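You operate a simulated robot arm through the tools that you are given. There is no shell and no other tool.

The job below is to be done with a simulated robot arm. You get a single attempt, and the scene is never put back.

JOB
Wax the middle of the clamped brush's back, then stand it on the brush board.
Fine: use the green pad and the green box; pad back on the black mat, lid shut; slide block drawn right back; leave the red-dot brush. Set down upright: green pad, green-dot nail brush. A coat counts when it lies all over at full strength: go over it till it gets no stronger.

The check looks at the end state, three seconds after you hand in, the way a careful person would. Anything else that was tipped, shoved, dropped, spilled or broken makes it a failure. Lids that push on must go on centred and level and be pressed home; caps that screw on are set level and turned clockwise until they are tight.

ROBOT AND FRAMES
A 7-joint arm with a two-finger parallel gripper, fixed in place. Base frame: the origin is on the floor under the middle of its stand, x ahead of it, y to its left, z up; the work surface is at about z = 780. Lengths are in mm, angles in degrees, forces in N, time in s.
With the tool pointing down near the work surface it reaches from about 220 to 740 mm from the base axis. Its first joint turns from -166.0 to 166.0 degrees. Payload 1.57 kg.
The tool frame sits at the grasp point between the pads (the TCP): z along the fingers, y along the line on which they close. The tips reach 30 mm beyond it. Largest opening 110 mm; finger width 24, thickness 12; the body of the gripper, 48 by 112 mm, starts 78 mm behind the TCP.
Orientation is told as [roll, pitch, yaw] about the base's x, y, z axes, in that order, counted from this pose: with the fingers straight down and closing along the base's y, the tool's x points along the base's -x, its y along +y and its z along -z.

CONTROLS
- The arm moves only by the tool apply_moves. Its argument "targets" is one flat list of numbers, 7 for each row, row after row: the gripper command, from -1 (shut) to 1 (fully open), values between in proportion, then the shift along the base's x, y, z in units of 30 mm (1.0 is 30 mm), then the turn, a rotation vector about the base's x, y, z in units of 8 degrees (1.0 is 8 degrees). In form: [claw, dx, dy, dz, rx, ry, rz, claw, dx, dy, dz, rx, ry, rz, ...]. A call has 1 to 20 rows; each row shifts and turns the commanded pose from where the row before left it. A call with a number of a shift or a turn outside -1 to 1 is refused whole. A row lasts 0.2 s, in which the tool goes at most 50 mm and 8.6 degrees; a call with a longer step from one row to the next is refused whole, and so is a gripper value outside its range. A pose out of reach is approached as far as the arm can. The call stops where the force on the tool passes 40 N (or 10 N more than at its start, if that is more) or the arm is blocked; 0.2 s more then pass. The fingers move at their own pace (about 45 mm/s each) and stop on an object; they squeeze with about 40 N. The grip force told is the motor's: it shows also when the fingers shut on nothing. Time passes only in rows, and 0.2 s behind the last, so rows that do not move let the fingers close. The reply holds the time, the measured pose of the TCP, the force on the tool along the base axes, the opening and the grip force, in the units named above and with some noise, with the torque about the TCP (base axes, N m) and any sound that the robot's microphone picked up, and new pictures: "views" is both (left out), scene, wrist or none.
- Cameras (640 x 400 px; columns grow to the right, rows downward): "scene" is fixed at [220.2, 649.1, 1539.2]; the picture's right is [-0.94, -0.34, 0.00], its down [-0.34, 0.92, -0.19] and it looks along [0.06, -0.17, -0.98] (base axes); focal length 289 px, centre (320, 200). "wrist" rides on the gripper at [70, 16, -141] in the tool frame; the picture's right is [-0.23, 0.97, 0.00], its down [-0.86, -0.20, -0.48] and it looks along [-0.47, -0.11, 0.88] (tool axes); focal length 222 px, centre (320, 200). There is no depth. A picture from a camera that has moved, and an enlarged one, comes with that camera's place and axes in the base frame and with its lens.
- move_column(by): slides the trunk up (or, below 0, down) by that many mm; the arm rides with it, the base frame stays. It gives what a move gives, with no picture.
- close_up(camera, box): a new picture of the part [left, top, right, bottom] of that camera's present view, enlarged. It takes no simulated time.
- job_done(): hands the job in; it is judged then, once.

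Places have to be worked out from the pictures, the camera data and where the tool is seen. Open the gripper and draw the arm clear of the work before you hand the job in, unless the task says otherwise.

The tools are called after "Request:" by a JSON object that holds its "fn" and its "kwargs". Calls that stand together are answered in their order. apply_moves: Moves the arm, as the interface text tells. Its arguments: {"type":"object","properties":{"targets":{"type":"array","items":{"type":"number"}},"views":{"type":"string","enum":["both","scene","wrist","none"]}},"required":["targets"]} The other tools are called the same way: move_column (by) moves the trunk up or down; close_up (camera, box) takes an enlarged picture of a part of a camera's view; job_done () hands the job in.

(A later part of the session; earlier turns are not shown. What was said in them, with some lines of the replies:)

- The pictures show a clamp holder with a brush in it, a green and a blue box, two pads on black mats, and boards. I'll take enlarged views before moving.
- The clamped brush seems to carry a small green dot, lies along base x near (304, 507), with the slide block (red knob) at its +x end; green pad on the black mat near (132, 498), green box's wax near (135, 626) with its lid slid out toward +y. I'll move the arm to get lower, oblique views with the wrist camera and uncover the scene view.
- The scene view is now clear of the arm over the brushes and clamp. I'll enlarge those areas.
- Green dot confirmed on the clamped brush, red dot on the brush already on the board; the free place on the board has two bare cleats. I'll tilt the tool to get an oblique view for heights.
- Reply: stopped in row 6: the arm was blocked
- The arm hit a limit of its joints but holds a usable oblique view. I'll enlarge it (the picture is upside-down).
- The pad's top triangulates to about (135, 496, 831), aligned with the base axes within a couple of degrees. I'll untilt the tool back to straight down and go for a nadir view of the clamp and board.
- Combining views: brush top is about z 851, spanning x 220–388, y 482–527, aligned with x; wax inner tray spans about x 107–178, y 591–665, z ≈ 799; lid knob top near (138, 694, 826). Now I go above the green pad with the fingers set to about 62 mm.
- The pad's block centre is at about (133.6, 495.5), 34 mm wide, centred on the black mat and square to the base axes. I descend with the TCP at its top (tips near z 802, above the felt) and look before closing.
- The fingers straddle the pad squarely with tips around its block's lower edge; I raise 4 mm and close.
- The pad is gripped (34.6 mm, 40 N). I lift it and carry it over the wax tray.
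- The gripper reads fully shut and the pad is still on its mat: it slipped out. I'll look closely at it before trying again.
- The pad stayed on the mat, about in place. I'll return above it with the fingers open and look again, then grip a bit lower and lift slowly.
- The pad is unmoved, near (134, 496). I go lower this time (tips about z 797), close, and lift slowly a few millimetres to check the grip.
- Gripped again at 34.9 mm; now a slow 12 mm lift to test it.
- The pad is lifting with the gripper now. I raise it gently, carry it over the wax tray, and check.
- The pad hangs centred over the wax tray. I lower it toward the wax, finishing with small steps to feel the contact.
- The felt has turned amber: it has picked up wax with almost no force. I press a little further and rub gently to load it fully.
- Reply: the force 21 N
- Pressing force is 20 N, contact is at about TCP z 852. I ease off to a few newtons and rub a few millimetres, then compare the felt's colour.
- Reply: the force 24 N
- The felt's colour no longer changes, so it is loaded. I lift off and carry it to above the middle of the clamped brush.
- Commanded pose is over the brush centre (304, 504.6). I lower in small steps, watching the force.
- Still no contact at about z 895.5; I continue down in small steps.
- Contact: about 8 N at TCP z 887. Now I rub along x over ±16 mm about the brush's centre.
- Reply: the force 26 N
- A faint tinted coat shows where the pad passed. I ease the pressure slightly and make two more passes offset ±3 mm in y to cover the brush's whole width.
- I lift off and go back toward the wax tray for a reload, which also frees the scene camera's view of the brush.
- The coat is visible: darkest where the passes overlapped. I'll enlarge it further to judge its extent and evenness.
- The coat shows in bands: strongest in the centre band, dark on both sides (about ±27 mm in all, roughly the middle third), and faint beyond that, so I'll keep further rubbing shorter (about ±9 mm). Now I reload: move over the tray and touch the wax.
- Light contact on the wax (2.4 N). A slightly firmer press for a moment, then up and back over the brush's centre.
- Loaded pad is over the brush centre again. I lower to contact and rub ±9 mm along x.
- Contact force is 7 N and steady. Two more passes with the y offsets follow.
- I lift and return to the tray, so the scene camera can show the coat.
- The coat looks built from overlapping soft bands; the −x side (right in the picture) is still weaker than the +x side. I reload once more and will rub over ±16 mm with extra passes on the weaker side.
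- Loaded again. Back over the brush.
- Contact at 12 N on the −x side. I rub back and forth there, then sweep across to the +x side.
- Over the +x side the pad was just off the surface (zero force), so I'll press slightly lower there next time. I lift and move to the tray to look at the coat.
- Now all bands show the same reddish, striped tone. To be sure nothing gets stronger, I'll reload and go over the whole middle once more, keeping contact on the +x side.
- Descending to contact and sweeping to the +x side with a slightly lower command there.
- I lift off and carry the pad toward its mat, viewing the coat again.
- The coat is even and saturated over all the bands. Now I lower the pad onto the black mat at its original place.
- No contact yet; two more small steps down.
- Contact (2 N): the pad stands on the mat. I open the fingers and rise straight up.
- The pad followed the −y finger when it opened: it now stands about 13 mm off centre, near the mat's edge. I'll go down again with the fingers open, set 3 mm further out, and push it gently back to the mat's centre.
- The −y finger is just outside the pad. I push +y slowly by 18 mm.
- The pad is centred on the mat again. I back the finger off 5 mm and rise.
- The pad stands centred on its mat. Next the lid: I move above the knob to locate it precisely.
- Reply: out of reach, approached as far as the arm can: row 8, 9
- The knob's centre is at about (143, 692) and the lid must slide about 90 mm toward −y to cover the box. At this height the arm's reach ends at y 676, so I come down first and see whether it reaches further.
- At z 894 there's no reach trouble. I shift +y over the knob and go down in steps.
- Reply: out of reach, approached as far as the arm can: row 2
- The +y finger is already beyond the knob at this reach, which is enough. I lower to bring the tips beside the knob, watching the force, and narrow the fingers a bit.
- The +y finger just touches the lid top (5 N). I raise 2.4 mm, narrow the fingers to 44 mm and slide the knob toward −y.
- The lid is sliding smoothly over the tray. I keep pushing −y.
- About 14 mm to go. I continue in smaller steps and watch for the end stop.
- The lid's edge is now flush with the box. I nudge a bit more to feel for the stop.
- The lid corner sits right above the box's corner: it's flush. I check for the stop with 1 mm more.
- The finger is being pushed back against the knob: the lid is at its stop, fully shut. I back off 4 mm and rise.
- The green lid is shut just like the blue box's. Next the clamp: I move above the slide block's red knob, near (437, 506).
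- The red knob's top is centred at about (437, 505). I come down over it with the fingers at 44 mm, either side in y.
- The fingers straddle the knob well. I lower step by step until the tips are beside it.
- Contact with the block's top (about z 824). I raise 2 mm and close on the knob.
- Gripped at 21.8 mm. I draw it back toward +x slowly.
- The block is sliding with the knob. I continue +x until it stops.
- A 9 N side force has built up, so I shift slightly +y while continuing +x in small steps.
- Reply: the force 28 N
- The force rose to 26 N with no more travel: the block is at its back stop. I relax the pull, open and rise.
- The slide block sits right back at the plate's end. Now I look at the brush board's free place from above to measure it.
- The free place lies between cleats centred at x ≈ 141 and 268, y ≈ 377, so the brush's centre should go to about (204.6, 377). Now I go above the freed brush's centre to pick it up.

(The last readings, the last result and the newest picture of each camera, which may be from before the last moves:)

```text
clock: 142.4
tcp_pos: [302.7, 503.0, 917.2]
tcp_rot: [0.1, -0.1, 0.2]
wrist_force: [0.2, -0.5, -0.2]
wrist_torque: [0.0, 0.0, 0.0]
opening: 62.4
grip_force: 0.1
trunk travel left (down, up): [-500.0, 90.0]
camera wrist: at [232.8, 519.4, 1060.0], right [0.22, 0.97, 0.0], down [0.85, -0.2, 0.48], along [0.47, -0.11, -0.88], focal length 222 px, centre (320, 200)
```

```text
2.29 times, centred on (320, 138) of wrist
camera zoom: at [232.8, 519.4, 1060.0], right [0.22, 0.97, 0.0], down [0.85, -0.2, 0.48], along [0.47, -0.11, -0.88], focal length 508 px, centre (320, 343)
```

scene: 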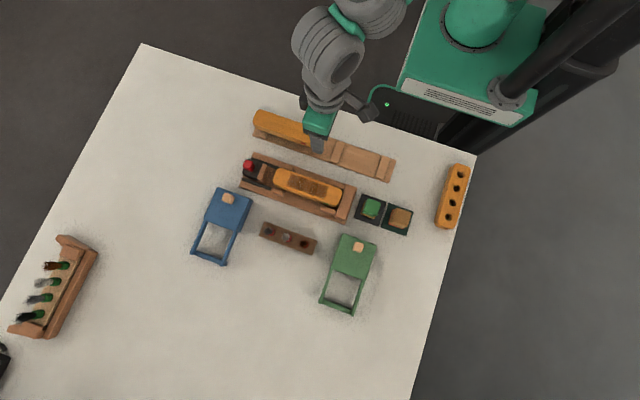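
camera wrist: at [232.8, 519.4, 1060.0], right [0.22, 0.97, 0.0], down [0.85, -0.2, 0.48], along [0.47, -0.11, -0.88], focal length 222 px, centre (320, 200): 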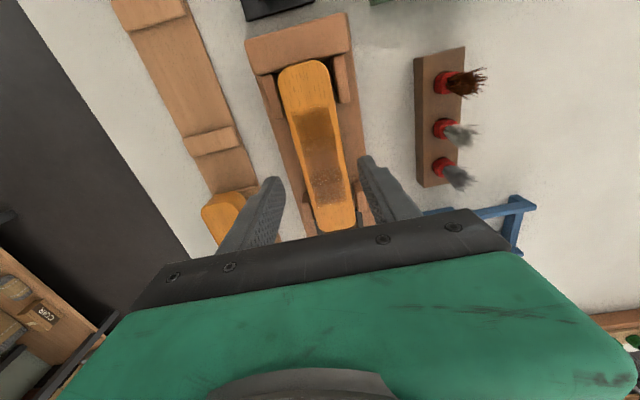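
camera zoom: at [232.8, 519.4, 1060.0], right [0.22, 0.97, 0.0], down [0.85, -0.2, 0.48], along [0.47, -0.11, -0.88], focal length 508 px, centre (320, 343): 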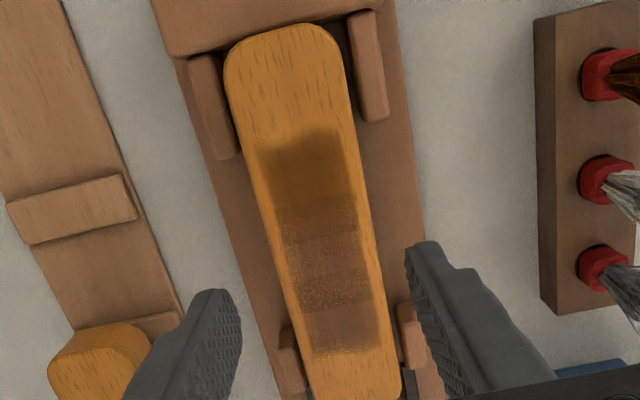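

Request:
{"fn": "close_up", "kwargs": {"camera": "wrist", "box": [285, 90, 355, 170]}}

Request:
{"fn": "close_up", "kwargs": {"camera": "wrist", "box": [295, 140, 365, 230]}}

```text
5.00 times, centred on (320, 130) of wrist
camera zoom: at [232.8, 519.4, 1060.0], right [0.22, 0.97, 0.0], down [0.85, -0.2, 0.48], along [0.47, -0.11, -0.88], focal length 1111 px, centre (320, 550)
```

zoom: 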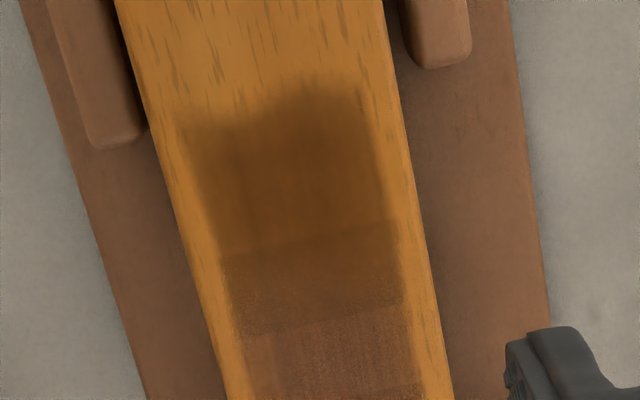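

```text
4.44 times, centred on (330, 185) of wrist
camera zoom: at [232.8, 519.4, 1060.0], right [0.22, 0.97, 0.0], down [0.85, -0.2, 0.48], along [0.47, -0.11, -0.88], focal length 987 px, centre (276, 267)
```

zoom: 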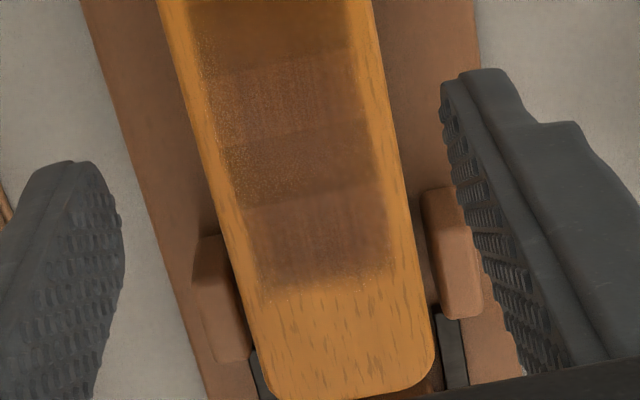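

The coat looks even, and the gripper is centred over the brush within a millimetre. I lower so the fingers flank the wooden body.

Request:
{"fn": "apply_moves", "kwargs": {"targets": [0.13, 0.02, 0.03, -0.5, 0, 0, 0, 0.13, 0, 0, -0.6, 0, 0, 0, 0.13, 0, 0, -0.6, 0, 0, 0, 0.13, 0, 0, -0.5, 0, 0, 0, 0.13, 0, 0, -0.2, 0, 0, 0, 0.13, 0, 0, -0.1, 0, 0, 0, 0.13, 0, 0, 0, 0, 0, 0], "views": "wrist"}}

Request:
{"fn": "close_up", "kwargs": {"camera": "wrist", "box": [240, 90, 410, 230]}}

```text
clock: 144.0
tcp_pos: [304.1, 505.4, 845.6]
tcp_rot: [0.1, -0.2, 0.2]
wrist_force: [-0.2, -0.5, 0.1]
wrist_torque: [0.03, 0.03, -0.06]
opening: 62.1
grip_force: 0.2
trunk travel left (down, up): [-500.0, 90.0]
camera wrist: at [233.7, 521.2, 987.4], right [0.22, 0.97, 0.0], down [0.85, -0.2, 0.48], along [0.47, -0.11, -0.88], focal length 222 px, centre (320, 200)
```

wrist: 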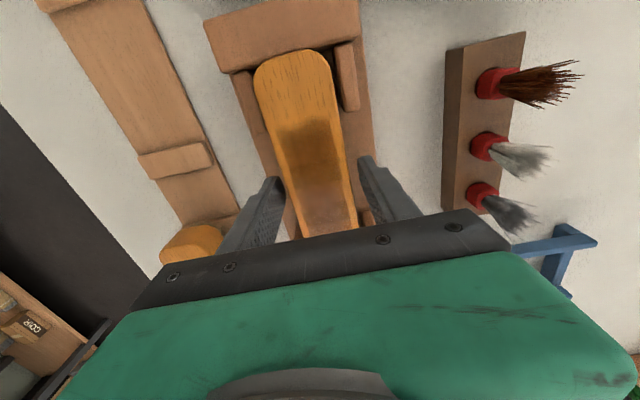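

```text
2.86 times, centred on (325, 160) of wrist
camera zoom: at [233.7, 521.2, 987.4], right [0.22, 0.97, 0.0], down [0.85, -0.2, 0.48], along [0.47, -0.11, -0.88], focal length 635 px, centre (306, 314)
```

zoom: 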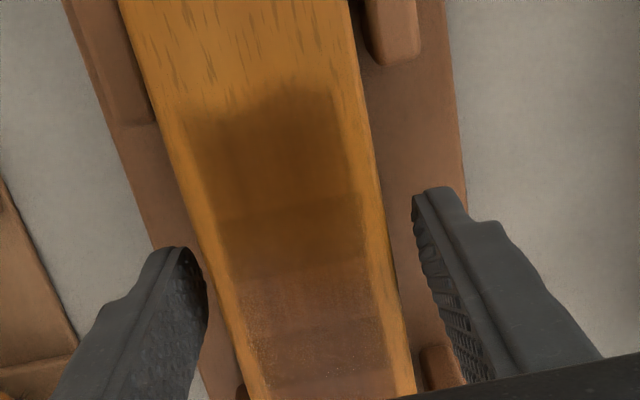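

The fingers flank the body at the right height. I close on it.

Request:
{"fn": "apply_moves", "kwargs": {"targets": [0.13, 0, -0.02, -0.05, 0, 0, 0, -0.3, 0, 0, 0, 0, 0, 0, -1, 0, 0, 0, 0, 0, 0, -1, 0, 0, 0, 0, 0, 0, -1, 0, 0, 0, 0, 0, 0, -1, 0, 0, 0, 0, 0, 0], "views": "wrist"}}

Request:
{"fn": "close_up", "kwargs": {"camera": "wrist", "box": [240, 90, 410, 230]}}

```text
clock: 145.4
tcp_pos: [305.6, 504.9, 843.3]
tcp_rot: [0.0, -0.1, 0.2]
wrist_force: [0.2, 1.5, 0.3]
wrist_torque: [-0.02, -0.07, -0.01]
opening: 45.3
grip_force: 40.5
trunk travel left (down, up): [-500.0, 90.0]
camera wrist: at [234.2, 521.1, 986.0], right [0.22, 0.97, 0.0], down [0.85, -0.2, 0.48], along [0.47, -0.11, -0.88], focal length 222 px, centre (320, 200)
```

wrist: 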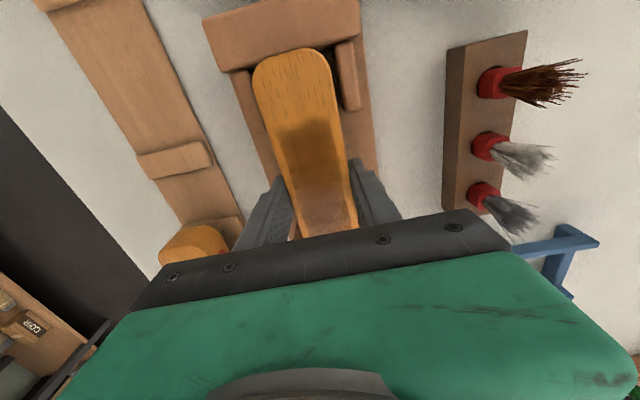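

```text
2.86 times, centred on (325, 160) of wrist
camera zoom: at [234.2, 521.1, 986.0], right [0.22, 0.97, 0.0], down [0.85, -0.2, 0.48], along [0.47, -0.11, -0.88], focal length 635 px, centre (306, 314)
```

zoom: 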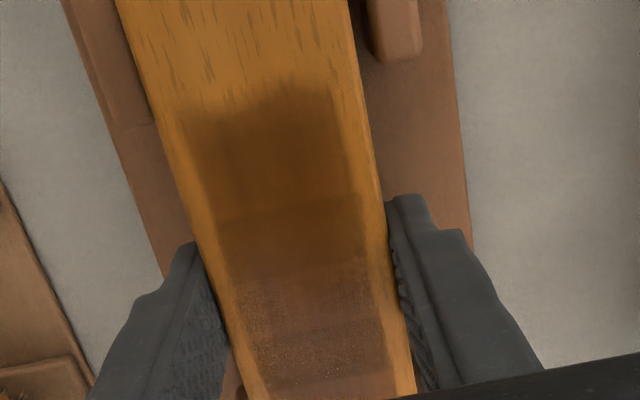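

Gripped at 45.3 mm. A slow lift to test.

Request:
{"fn": "apply_moves", "kwargs": {"targets": [-1, 0, 0, 0.05, 0, 0, 0, -1, 0, 0, 0.08, 0, 0, 0, -1, 0, 0, 0.1, 0, 0, 0, -1, 0, 0, 0.1, 0, 0, 0, -1, 0, 0, 0.1, 0, 0, 0, -1, 0, 0, 0, 0, 0, 0], "views": "wrist"}}

Request:
{"fn": "close_up", "kwargs": {"camera": "wrist", "box": [220, 30, 410, 230]}}

Request:
{"fn": "close_up", "kwargs": {"camera": "scene", "box": [235, 145, 365, 225]}}

```text
clock: 146.8
tcp_pos: [302.5, 504.8, 855.7]
tcp_rot: [0.0, 0.0, 0.2]
wrist_force: [0.4, 0.8, -2.2]
wrist_torque: [-0.01, 0.01, 0.01]
opening: 45.4
grip_force: 40.2
trunk travel left (down, up): [-500.0, 90.0]
camera wrist: at [233.1, 521.6, 998.3], right [0.22, 0.97, 0.0], down [0.86, -0.2, 0.48], along [0.47, -0.11, -0.88], focal length 222 px, centre (320, 200)
```

wrist: 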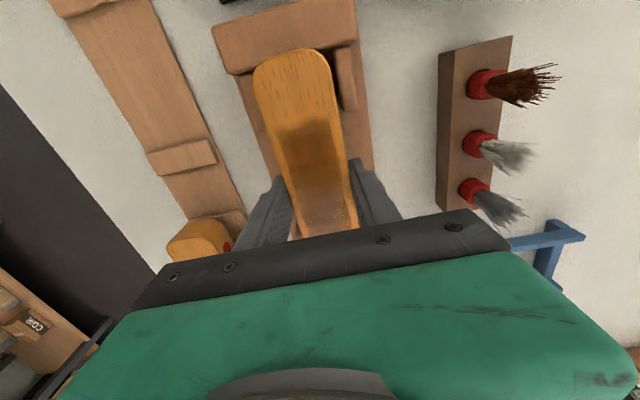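

```text
2.00 times, centred on (315, 130) of wrist
camera zoom: at [233.1, 521.6, 998.3], right [0.22, 0.97, 0.0], down [0.86, -0.2, 0.48], along [0.47, -0.11, -0.88], focal length 444 px, centre (330, 340)
```

zoom: 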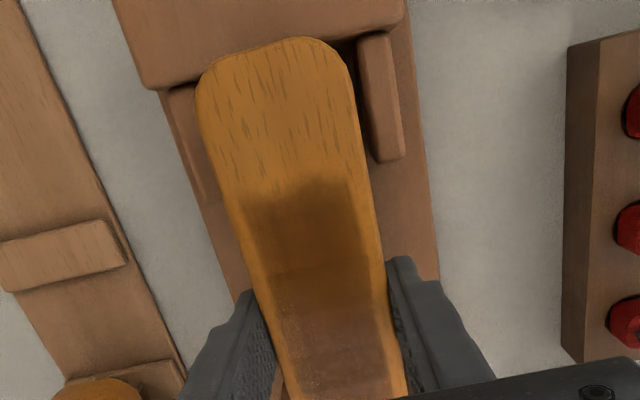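

```text
4.92 times, centred on (300, 185) of scene
camera zoom: at [220.2, 649.1, 1539.2], right [-0.94, -0.34, 0.0], down [-0.34, 0.92, -0.19], along [0.06, -0.17, -0.98], focal length 1422 px, centre (418, 274)
```

zoom: 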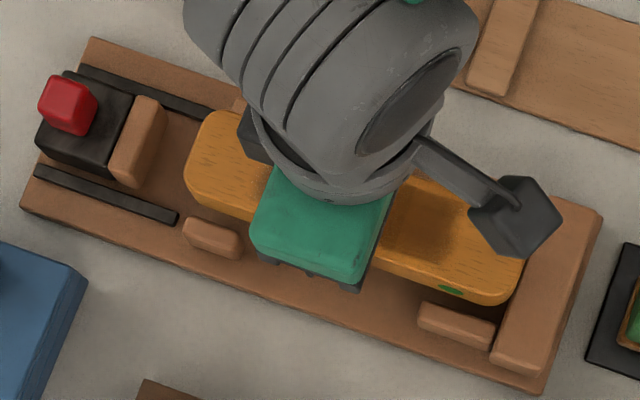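

The brush lifts cleanly. I raise it clear and carry it over the free place of the brush board.

Request:
{"fn": "apply_moves", "kwargs": {"targets": [-1, 0, 0, 0.15, 0, 0, 0, -1, 0, 0, 0.3, 0, 0, 0, -1, 0, 0, 0.4, 0, 0, 0, -1, 0, 0, 0.5, 0, 0, 0, -1, 0, 0, 0.5, 0, 0, 0, -1, -0.1, -0.15, 0.3, 0, 0, 0, -1, -0.25, -0.35, 0, 0, 0, 0, -1, -0.4, -0.5, 0, 0, 0, 0, -1, -0.4, -0.5, 0, 0, 0, 0, -1, -0.4, -0.5, 0, 0, 0, 0, -1, -0.4, -0.5, 0, 0, 0, 0, -1, -0.4, -0.5, 0, 0, 0, 0, -1, -0.4, -0.5, 0, 0, 0, 0, -1, -0.35, -0.45, 0, 0, 0, 0, -1, -0.15, -0.25, 0, 0, 0, 0, -1, -0.07, -0.07, 0, 0, 0, 0, -1, 0, 0, 0, 0, 0, 0]}}

Request:
{"fn": "close_up", "kwargs": {"camera": "wrist", "box": [200, 0, 430, 230]}}

Request:
{"fn": "close_up", "kwargs": {"camera": "scene", "box": [290, 100, 420, 200]}}

```text
clock: 150.4
tcp_pos: [203.3, 377.9, 921.3]
tcp_rot: [0.1, -0.2, 0.2]
wrist_force: [0.0, -0.4, -1.6]
wrist_torque: [0.01, -0.02, 0.01]
opening: 45.4
grip_force: 40.0
trunk travel left (down, up): [-500.0, 90.0]
camera wrist: at [133.7, 393.3, 1063.0], right [0.22, 0.97, 0.0], down [0.85, -0.2, 0.48], along [0.47, -0.11, -0.88], focal length 222 px, centre (320, 200)
```

scene: 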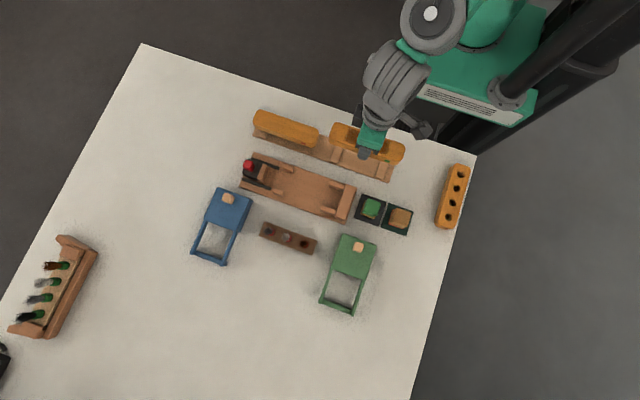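
wrist: 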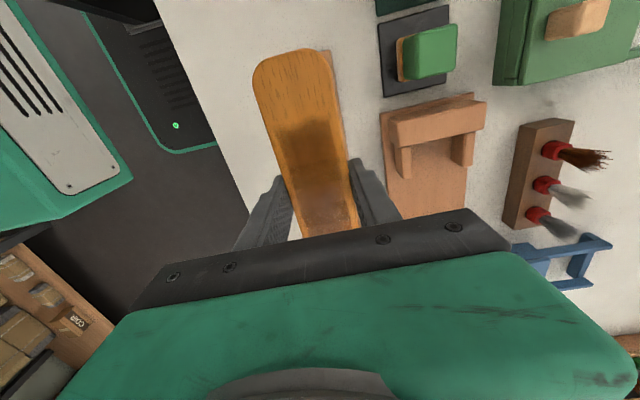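

```text
1.74 times, centred on (315, 115) of wrist
camera zoom: at [133.7, 393.3, 1063.0], right [0.22, 0.97, 0.0], down [0.85, -0.2, 0.48], along [0.47, -0.11, -0.88], focal length 386 px, centre (329, 348)
```

zoom: 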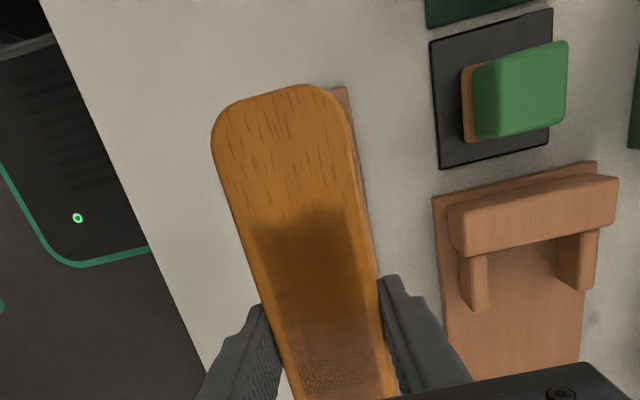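

```text
4.00 times, centred on (355, 150) of scene
camera zoom: at [220.2, 649.1, 1539.2], right [-0.94, -0.34, 0.0], down [-0.34, 0.92, -0.19], along [0.06, -0.17, -0.98], focal length 1155 px, centre (180, 400)
```

zoom: 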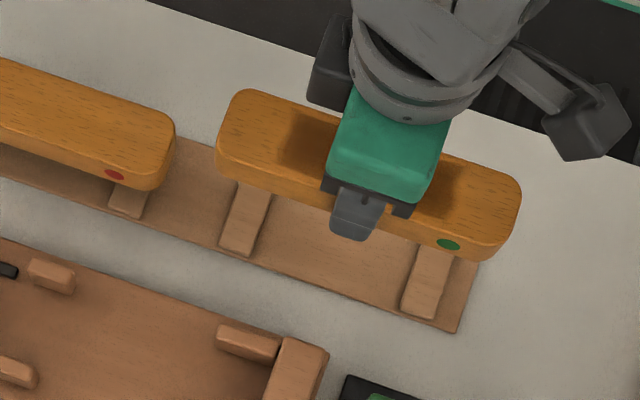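

The brush hangs centred over the two bare cleats, parallel to the board. I lower it, finishing in small steps.

Request:
{"fn": "apply_moves", "kwargs": {"targets": [-1, 0.03, -0.02, -0.3, 0, 0, 0, -1, 0, 0, -0.5, 0, 0, 0, -1, 0, 0, -0.5, 0, 0, 0, -1, 0, 0, -0.4, 0, 0, 0, -1, 0, 0, -0.3, 0, 0, 0, -1, 0, 0, -0.15, 0, 0, 0, -1, 0, 0, 0, 0, 0, 0], "views": "wrist"}}

Request:
{"fn": "close_up", "kwargs": {"camera": "scene", "box": [290, 100, 420, 200]}}

```text
clock: 152.0
tcp_pos: [205.6, 374.4, 857.4]
tcp_rot: [0.1, -0.1, 0.1]
wrist_force: [0.3, -0.6, -2.0]
wrist_torque: [0.0, 0.02, -0.03]
opening: 45.1
grip_force: 40.0
trunk travel left (down, up): [-500.0, 90.0]
camera wrist: at [134.6, 391.4, 999.3], right [0.22, 0.97, 0.0], down [0.85, -0.2, 0.48], along [0.47, -0.11, -0.88], focal length 222 px, centre (320, 200)
```

wrist: 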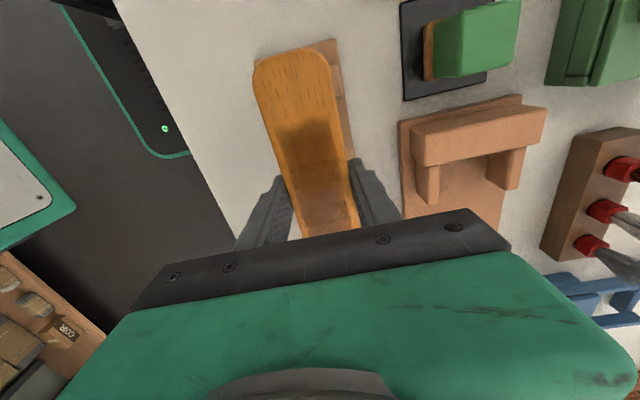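

```text
4.00 times, centred on (355, 150) of scene
camera zoom: at [220.2, 649.1, 1539.2], right [-0.94, -0.34, 0.0], down [-0.34, 0.92, -0.19], along [0.06, -0.17, -0.98], focal length 1155 px, centre (180, 400)
```

zoom: 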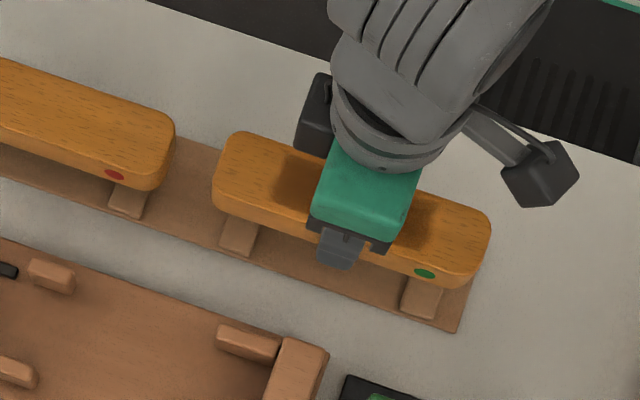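

Request:
{"fn": "close_up", "kwargs": {"camera": "wrist", "box": [230, 20, 390, 180]}}

```text
2.50 times, centred on (310, 100) of wrist
camera zoom: at [134.6, 391.4, 999.3], right [0.22, 0.97, 0.0], down [0.85, -0.2, 0.48], along [0.47, -0.11, -0.88], focal length 555 px, centre (345, 450)
```

zoom: 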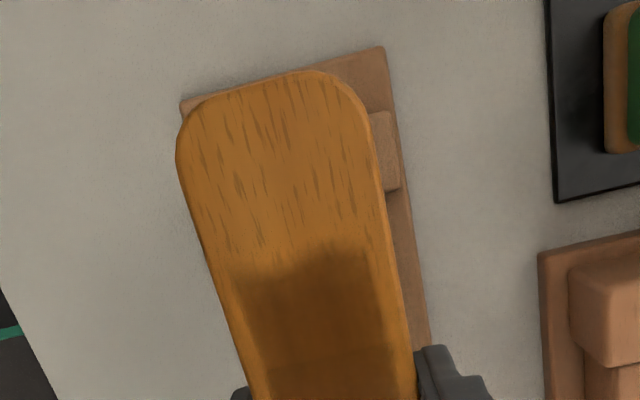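

The brush is centred on the board (y 375.7 vs 376.1) and midway between the cleats (x ≈ 203.5). I continue down slowly.

Request:
{"fn": "apply_moves", "kwargs": {"targets": [-1, 0, 0, -0.07, 0, 0, 0, -1, 0, 0, -0.07, 0, 0, 0, -1, 0, 0, -0.07, 0, 0, 0, -1, 0, 0, -0.07, 0, 0, 0, -1, 0, 0, 0, 0, 0, 0], "views": "none"}}

Request:
{"fn": "apply_moves", "kwargs": {"targets": [-1, 0, 0, -0.06, 0, 0, 0, -1, 0, 0, -0.06, 0, 0, 0, -1, 0, 0, 0, 0, 0, 0], "views": "wrist"}}

Request:
{"fn": "close_up", "kwargs": {"camera": "scene", "box": [290, 100, 420, 200]}}

```text
clock: 153.2
tcp_pos: [205.3, 376.4, 848.6]
tcp_rot: [0.1, -0.1, 0.2]
wrist_force: [-1.0, -1.0, -2.1]
wrist_torque: [0.04, 0.03, 0.0]
opening: 45.4
grip_force: 40.2
trunk travel left (down, up): [-500.0, 90.0]
```

```text
clock: 154.0
tcp_pos: [204.8, 376.7, 844.7]
tcp_rot: [0.0, -0.1, 0.3]
wrist_force: [-0.5, -0.4, -2.0]
wrist_torque: [0.04, -0.04, 0.01]
opening: 45.4
grip_force: 39.9
trunk travel left (down, up): [-500.0, 90.0]
camera wrist: at [134.9, 393.0, 986.4], right [0.22, 0.97, 0.0], down [0.85, -0.2, 0.48], along [0.47, -0.11, -0.88], focal length 222 px, centre (320, 200)
```

wrist: 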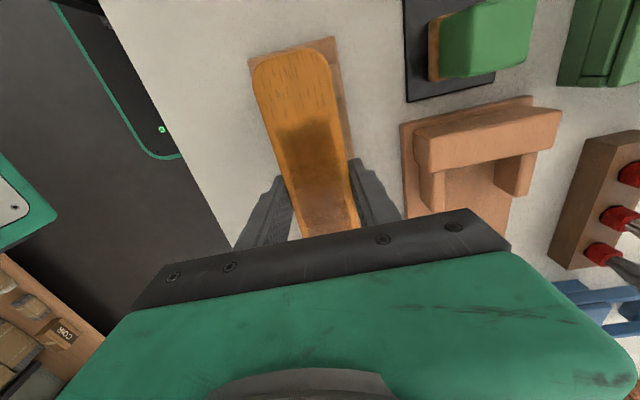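

```text
4.00 times, centred on (355, 150) of scene
camera zoom: at [220.2, 649.1, 1539.2], right [-0.94, -0.34, 0.0], down [-0.34, 0.92, -0.19], along [0.06, -0.17, -0.98], focal length 1155 px, centre (180, 400)
```

zoom: 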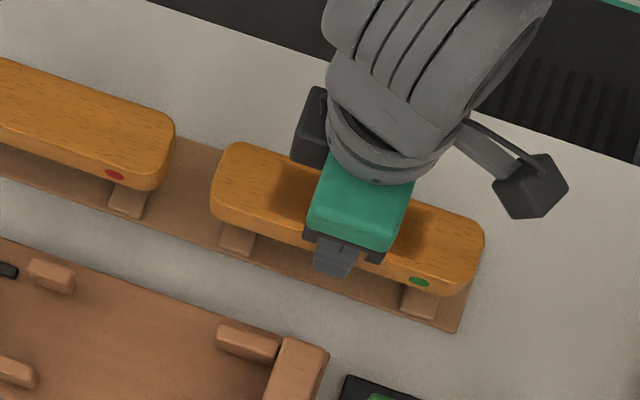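

Request:
{"fn": "apply_moves", "kwargs": {"targets": [-1, 0, 0, -0.06, 0, 0, 0, -1, 0, 0, -0.06, 0, 0, 0, -1, 0, 0, 0, 0, 0, 0], "views": "none"}}

Request:
{"fn": "apply_moves", "kwargs": {"targets": [-1, 0, 0, -0.05, 0, 0, 0, -1, 0, 0, -0.04, 0, 0, 0, -1, 0, 0, 0, 0, 0, 0], "views": "none"}}

```text
clock: 154.8
tcp_pos: [205.4, 375.4, 841.8]
tcp_rot: [0.2, -0.1, 0.2]
wrist_force: [-3.5, -4.8, 16.4]
wrist_torque: [-0.53, 0.75, 0.09]
opening: 45.4
grip_force: 39.9
trunk travel left (down, up): [-500.0, 90.0]
```

```text
clock: 155.6
tcp_pos: [205.6, 377.2, 840.7]
tcp_rot: [0.4, -0.1, 0.1]
wrist_force: [-1.1, -4.3, 37.7]
wrist_torque: [-0.48, -0.02, 0.0]
opening: 45.7
grip_force: 39.9
trunk travel left (down, up): [-500.0, 90.0]
```

It's standing: 38 N now, more than needed. I ease up about 2.4 mm to take off the pressure.

Request:
{"fn": "apply_moves", "kwargs": {"targets": [-1, 0, 0, 0.05, 0, 0, 0, -1, 0, 0, 0.02, 0, 0, 0, -1, 0, 0, 0, 0, 0, 0], "views": "wrist"}}

Request:
{"fn": "close_up", "kwargs": {"camera": "scene", "box": [290, 100, 420, 200]}}

Request:
{"fn": "close_up", "kwargs": {"camera": "wrist", "box": [230, 20, 390, 180]}}

```text
clock: 156.4
tcp_pos: [205.0, 376.6, 840.3]
tcp_rot: [0.1, -0.1, 0.2]
wrist_force: [5.2, 4.9, 14.4]
wrist_torque: [0.36, -1.03, 0.2]
opening: 45.4
grip_force: 39.2
trunk travel left (down, up): [-500.0, 90.0]
camera wrist: at [134.7, 392.8, 982.0], right [0.22, 0.97, 0.0], down [0.85, -0.2, 0.48], along [0.47, -0.11, -0.88], focal length 222 px, centre (320, 200)
```

wrist: 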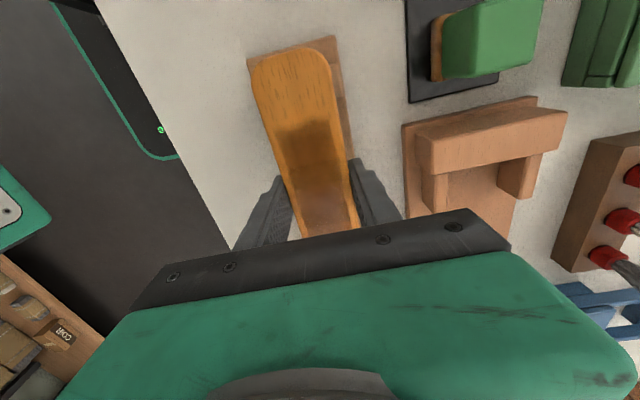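

```text
4.00 times, centred on (355, 150) of scene
camera zoom: at [220.2, 649.1, 1539.2], right [-0.94, -0.34, 0.0], down [-0.34, 0.92, -0.19], along [0.06, -0.17, -0.98], focal length 1155 px, centre (180, 400)
```

zoom: 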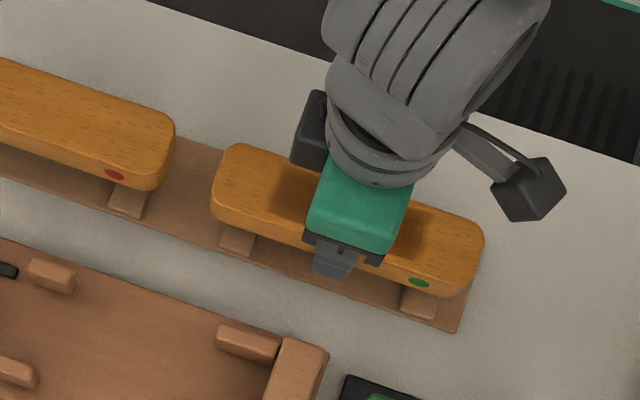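

```text
2.50 times, centred on (310, 100) of wrist
camera zoom: at [134.7, 392.8, 982.0], right [0.22, 0.97, 0.0], down [0.85, -0.2, 0.48], along [0.47, -0.11, -0.88], focal length 555 px, centre (345, 450)
```

zoom: 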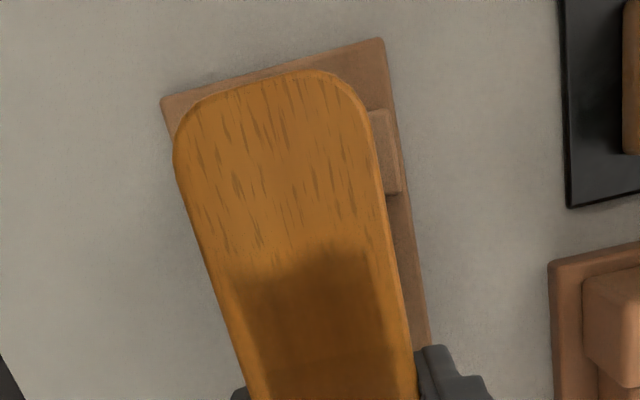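

Request:
{"fn": "apply_moves", "kwargs": {"targets": [-1, 0, 0, 0.03, 0, 0, 0, -1, 0, 0, 0, 0, 0, 0], "views": "none"}}

```text
clock: 157.0
tcp_pos: [202.5, 375.7, 841.4]
tcp_rot: [-0.1, 0.0, 0.2]
wrist_force: [0.7, 0.2, 1.1]
wrist_torque: [0.1, -0.33, 0.0]
opening: 45.4
grip_force: 40.3
trunk travel left (down, up): [-500.0, 90.0]
```

Almost weightless now (about 3 N on the board). I release gently, opening the fingers in small increments.

Request:
{"fn": "apply_moves", "kwargs": {"targets": [-0.4, 0, 0, 0, 0, 0, 0, -0.25, 0, 0, 0, 0, 0, 0, -0.2, 0, 0, 0, 0, 0, 0, -0.18, 0, 0, 0, 0, 0, 0, -0.17, 0, 0, 0, 0, 0, 0, -0.16, 0, 0, 0, 0, 0, 0, -0.15, 0, 0, 0, 0, 0, 0, -0.14, 0, 0, 0, 0, 0, 0, -0.14, 0, 0, 0, 0, 0, 0], "views": "wrist"}}

Request:
{"fn": "close_up", "kwargs": {"camera": "wrist", "box": [230, 20, 410, 230]}}

Request:
{"fn": "close_up", "kwargs": {"camera": "scene", "box": [290, 100, 420, 200]}}

```text
clock: 159.0
tcp_pos: [204.8, 377.2, 841.6]
tcp_rot: [0.1, 0.0, 0.2]
wrist_force: [0.0, -1.1, -0.8]
wrist_torque: [-0.02, 0.0, -0.01]
opening: 47.3
grip_force: 0.1
trunk travel left (down, up): [-500.0, 90.0]
camera wrist: at [134.3, 393.3, 983.7], right [0.22, 0.97, 0.0], down [0.85, -0.2, 0.48], along [0.47, -0.11, -0.88], focal length 222 px, centre (320, 200)
```

wrist: 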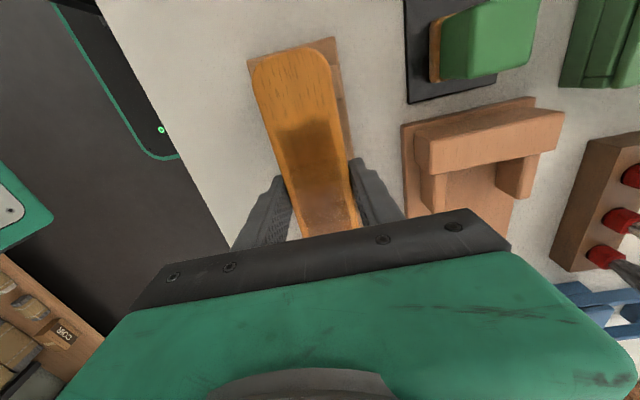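

```text
1.90 times, centred on (320, 125) of wrist
camera zoom: at [134.3, 393.3, 983.7], right [0.22, 0.97, 0.0], down [0.85, -0.2, 0.48], along [0.47, -0.11, -0.88], focal length 423 px, centre (320, 343)
```

zoom: 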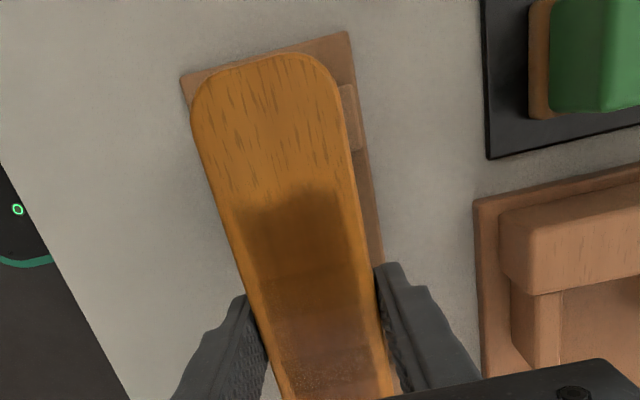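

```text
4.00 times, centred on (355, 150) of scene
camera zoom: at [220.2, 649.1, 1539.2], right [-0.94, -0.34, 0.0], down [-0.34, 0.92, -0.19], along [0.06, -0.17, -0.98], focal length 1155 px, centre (180, 400)
```

zoom: 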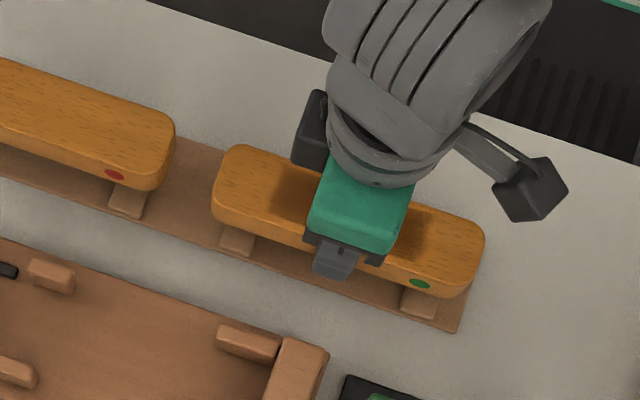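

Grip force is zero and the brush stands still. I open further in steps and check that it isn't dragged.

Request:
{"fn": "apply_moves", "kwargs": {"targets": [-0.1, 0, 0, 0, 0, 0, 0, -0.06, 0, 0, 0, 0, 0, 0, -0.02, 0, 0, 0, 0, 0, 0, 0.02, 0, 0, 0, 0, 0, 0, 0.06, 0, 0, 0, 0, 0, 0, 0.1, 0, 0, 0, 0, 0, 0, 0.13, 0, 0, 0, 0, 0, 0, 0.13, 0, 0, 0, 0, 0, 0], "views": "wrist"}}

Request:
{"fn": "close_up", "kwargs": {"camera": "wrist", "box": [230, 20, 410, 230]}}

```text
clock: 160.8
tcp_pos: [204.5, 376.3, 842.5]
tcp_rot: [0.1, -0.1, 0.3]
wrist_force: [-0.1, 1.0, 0.2]
wrist_torque: [-0.01, 0.01, 0.01]
opening: 62.4
grip_force: 0.1
trunk travel left (down, up): [-500.0, 90.0]
camera wrist: at [134.2, 393.3, 983.7], right [0.22, 0.97, 0.0], down [0.85, -0.2, 0.48], along [0.47, -0.11, -0.88], focal length 222 px, centre (320, 200)
```

wrist: 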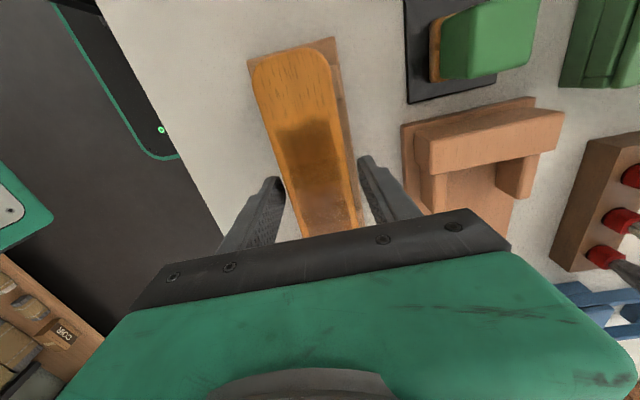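

```text
1.90 times, centred on (320, 125) of wrist
camera zoom: at [134.2, 393.3, 983.7], right [0.22, 0.97, 0.0], down [0.85, -0.2, 0.48], along [0.47, -0.11, -0.88], focal length 423 px, centre (320, 343)
```

zoom: 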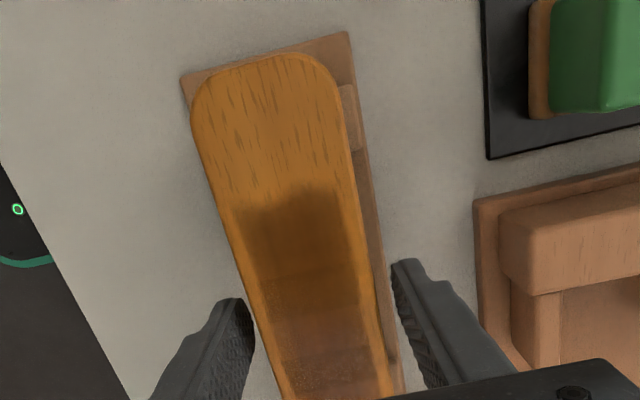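

The brush stays put. I rise straight up and draw the arm clear.

Request:
{"fn": "apply_moves", "kwargs": {"targets": [0.13, 0, 0, 0.1, 0, 0, 0, 0.13, 0, 0, 0.2, 0, 0, 0, 0.13, 0, 0, 0.4, 0, 0, 0, 0.13, 0, 0, 0.7, 0, 0, 0, 0.3, 0, 0, 1, 0, 0, 0, 0.3, 0, 0, 1, 0, 0, 0, 0.3, 0, 0, 1, 0, 0, 0, 0.3, 0, 0, 1, 0, 0, 0, 0.3, 0, 0, 1, 0, 0, 0, 0.3, 0, 0, 0, 0, 0, 0]}}

Request:
{"fn": "close_up", "kwargs": {"camera": "wrist", "box": [220, 20, 420, 200]}}

Request:
{"fn": "close_up", "kwargs": {"camera": "scene", "box": [290, 100, 420, 200]}}

```text
clock: 163.0
tcp_pos: [204.9, 374.5, 1032.9]
tcp_rot: [0.1, -0.1, 0.1]
wrist_force: [0.1, -1.0, 0.1]
wrist_torque: [0.01, -0.01, 0.01]
opening: 71.5
grip_force: 0.0
trunk travel left (down, up): [-500.0, 90.0]
camera wrist: at [134.3, 391.5, 1173.8], right [0.22, 0.97, 0.0], down [0.85, -0.2, 0.48], along [0.47, -0.11, -0.88], focal length 222 px, centre (320, 200)
```

scene: 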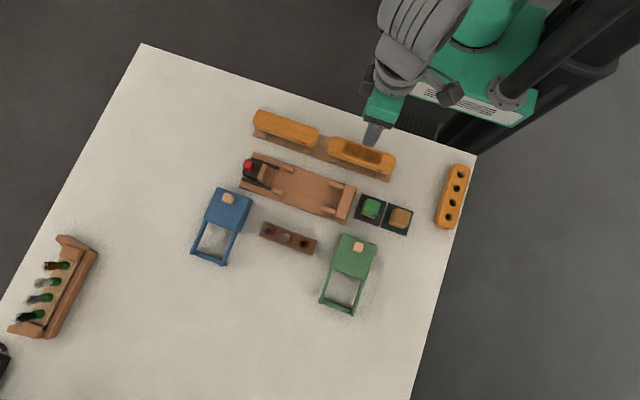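
wrist: 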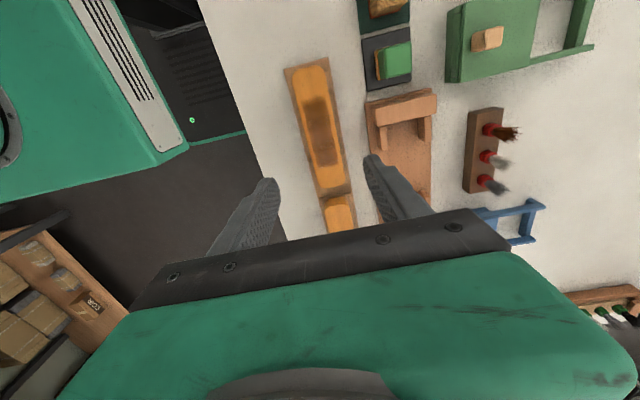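

```text
2.22 times, centred on (320, 110) of wrist
camera zoom: at [134.3, 391.5, 1173.8], right [0.22, 0.97, 0.0], down [0.85, -0.2, 0.48], along [0.47, -0.11, -0.88], focal length 494 px, centre (320, 400)
```

zoom: 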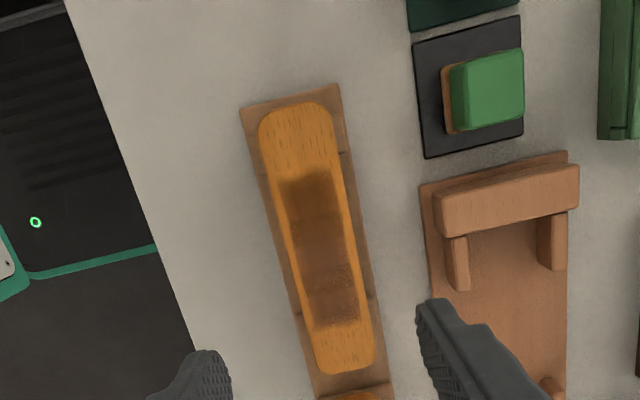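

```text
4.00 times, centred on (355, 150) of scene
camera zoom: at [220.2, 649.1, 1539.2], right [-0.94, -0.34, 0.0], down [-0.34, 0.92, -0.19], along [0.06, -0.17, -0.98], focal length 1155 px, centre (180, 400)
```

zoom: 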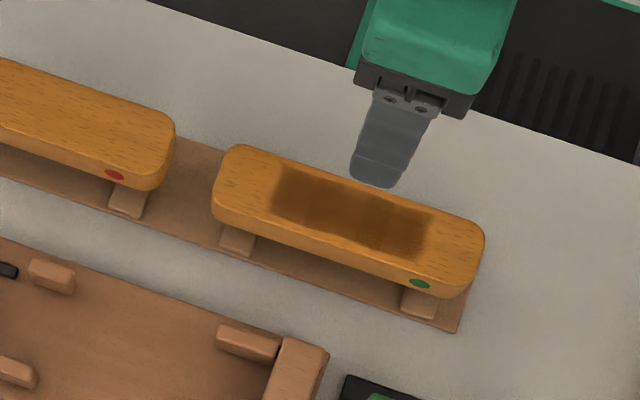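

The brush stands on the board beside the red-dot one. I move the arm further clear and inspect everything.

Request:
{"fn": "apply_moves", "kwargs": {"targets": [0.3, -0.5, -0.3, 0.8, 0, 0, 0, 0.3, -0.7, -0.4, 0.8, 0, 0, 0, 0.3, -0.7, -0.4, 0.8, 0, 0, 0, 0.3, -0.7, -0.4, 0.5, 0, 0, 0, 0.3, -0.7, -0.4, 0, 0, 0, 0, 0.3, -0.5, -0.3, 0, 0, 0, 0, 0.3, 0, 0, 0, 0, 0, 0]}}

Request:
{"fn": "close_up", "kwargs": {"camera": "scene", "box": [320, 128, 404, 188]}}

Request:
{"fn": "close_up", "kwargs": {"camera": "scene", "box": [235, 100, 415, 225]}}

Request:
{"fn": "close_up", "kwargs": {"camera": "scene", "box": [310, 185, 420, 320]}}

```text
clock: 164.6
tcp_pos: [88.0, 309.9, 1120.6]
tcp_rot: [0.0, -0.1, 0.3]
wrist_force: [0.8, 0.1, -0.1]
wrist_torque: [-0.02, 0.0, -0.01]
opening: 71.5
grip_force: 0.2
trunk travel left (down, up): [-500.0, 90.0]
camera wrist: at [18.6, 326.1, 1262.5], right [0.22, 0.97, 0.0], down [0.85, -0.2, 0.48], along [0.47, -0.11, -0.88], focal length 222 px, centre (320, 200)
```

scene: 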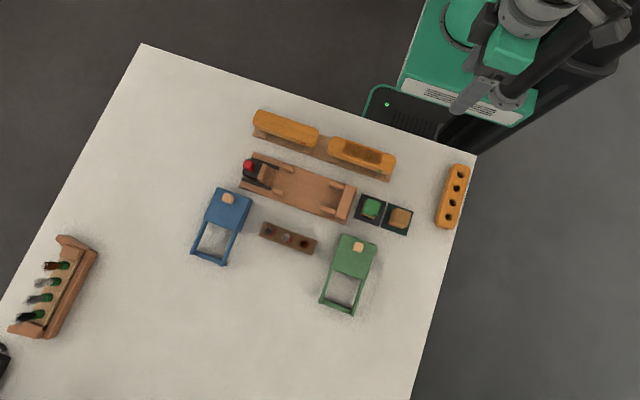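
wrist: 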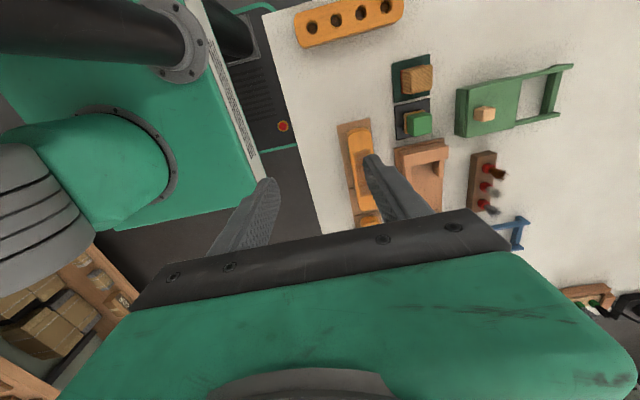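

```text
6.67 times, centred on (362, 158) of scene
camera zoom: at [220.2, 649.1, 1539.2], right [-0.94, -0.34, 0.0], down [-0.34, 0.92, -0.19], along [0.06, -0.17, -0.98], focal length 1925 px, centre (40, 480)
```

zoom: 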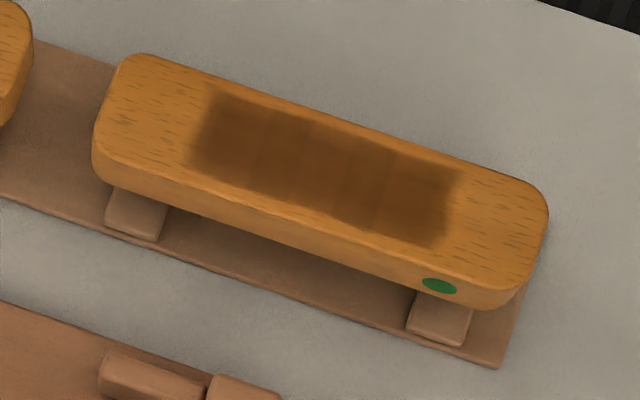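

```text
3.20 times, centred on (325, 162) of scene
camera zoom: at [220.2, 649.1, 1539.2], right [-0.94, -0.34, 0.0], down [-0.34, 0.92, -0.19], along [0.06, -0.17, -0.98], focal length 924 px, centre (304, 320)
```

zoom: 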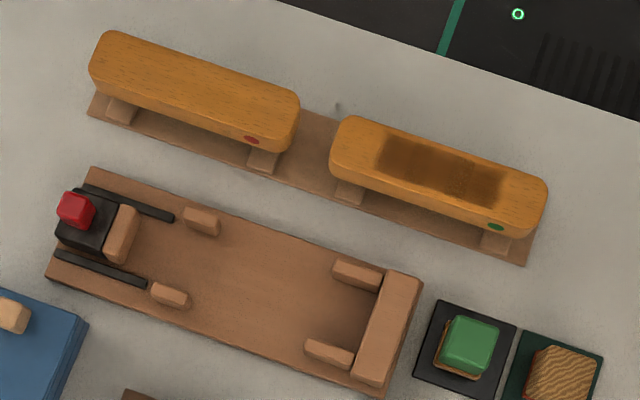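

```text
2.96 times, centred on (365, 252) of scene
camera zoom: at [220.2, 649.1, 1539.2], right [-0.94, -0.34, 0.0], down [-0.34, 0.92, -0.19], along [0.06, -0.17, -0.98], focal length 856 px, centre (187, 44)
```

zoom: 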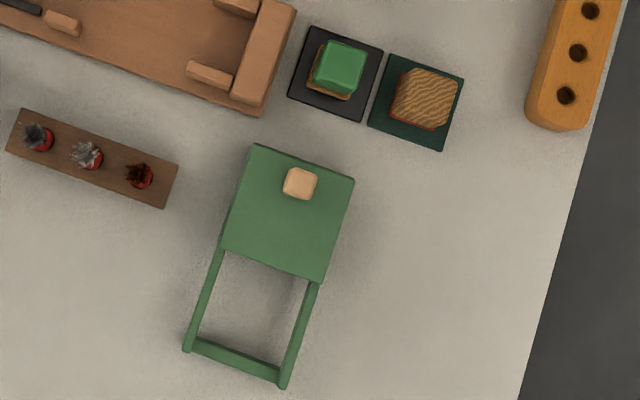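

All is in place; I notice a small mark on the table behind the board, so I look closer at it and at the pad and slide block.

Request:
{"fn": "close_up", "kwargs": {"camera": "scene", "box": [315, 120, 345, 145]}}

Request:
{"fn": "close_up", "kwargs": {"camera": "scene", "box": [345, 185, 420, 240]}}

Request:
{"fn": "close_up", "kwargs": {"camera": "scene", "box": [230, 145, 290, 195]}}

```text
16.00 times, centred on (330, 132) of scene
camera zoom: at [220.2, 649.1, 1539.2], right [-0.94, -0.34, 0.0], down [-0.34, 0.92, -0.19], along [0.06, -0.17, -0.98], focal length 4621 px, centre (160, 1280)
```

zoom: 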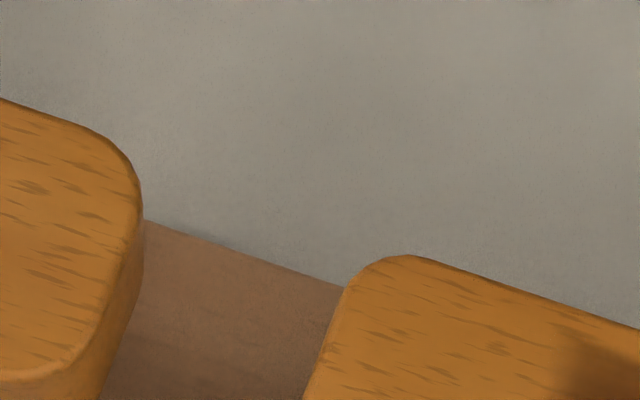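

```text
7.27 times, centred on (382, 212) of scene
camera zoom: at [220.2, 649.1, 1539.2], right [-0.94, -0.34, 0.0], down [-0.34, 0.92, -0.19], along [0.06, -0.17, -0.98], focal length 2100 px, centre (-134, 109)
```

zoom: 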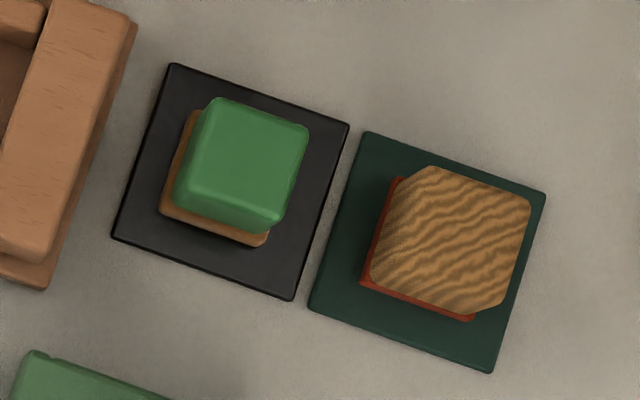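

```text
8.00 times, centred on (260, 170) of scene
camera zoom: at [220.2, 649.1, 1539.2], right [-0.94, -0.34, 0.0], down [-0.34, 0.92, -0.19], along [0.06, -0.17, -0.98], focal length 2310 px, centre (800, 440)
```

zoom: 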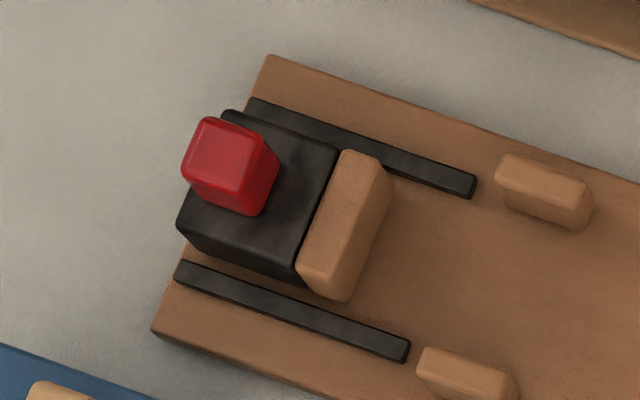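

The mark was only an artefact. One last enlarged check of the coat's evenness.

Request:
{"fn": "close_up", "kwargs": {"camera": "scene", "box": [338, 136, 388, 172]}}

```text
11.11 times, centred on (363, 154) of scene
camera zoom: at [220.2, 649.1, 1539.2], right [-0.94, -0.34, 0.0], down [-0.34, 0.92, -0.19], along [0.06, -0.17, -0.98], focal length 3209 px, centre (-158, 711)
```

zoom: 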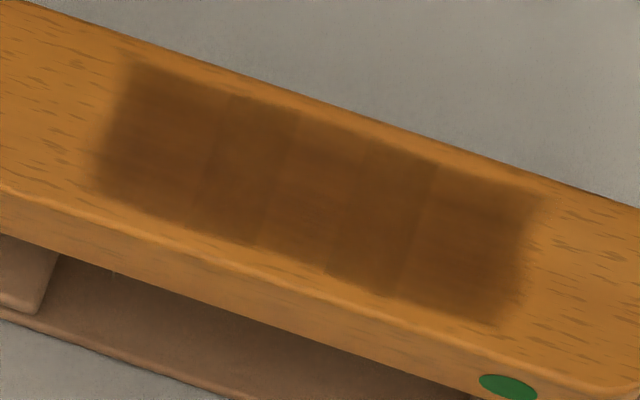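

The coat is even across all its bands. The pad stands on the black mat, the lid is shut, the slide block is right back, and the green-dot brush stands on the board with the arm clear and the gripper open. I hand the job in.

Request:
{"fn": "job_done", "kwargs": {}}

```text
The job is handed in.
```

I waxed the middle of the green-dot brush's back and stood it on the brush board; the job is handed in. I haven't seen the result of the check.

- **Coat:** It covers the middle of the back evenly. After the first three loads of wax I went over it once more with a fresh load, and it got no darker. The coat fades out softly over a few millimetres towards each end of the brush.
- **Brush:** The green-dot brush stands upright on the two free cleats, in line with the red-dot brush. I did not touch the red-dot brush.
- **Green pad:** It stands upright near the middle of the black mat. It had slipped out of the fingers on my first try at lifting it, and slid about 13 mm towards the mat's edge when I let go at the end. I pushed it back with one finger.
- **Green box:** The lid is slid shut against its stop, flush with the box.
- **Slide block:** It is drawn back to its end stop.

The gripper is open and the arm is clear of the work. I saw nothing else moved or tipped in the last pictures.
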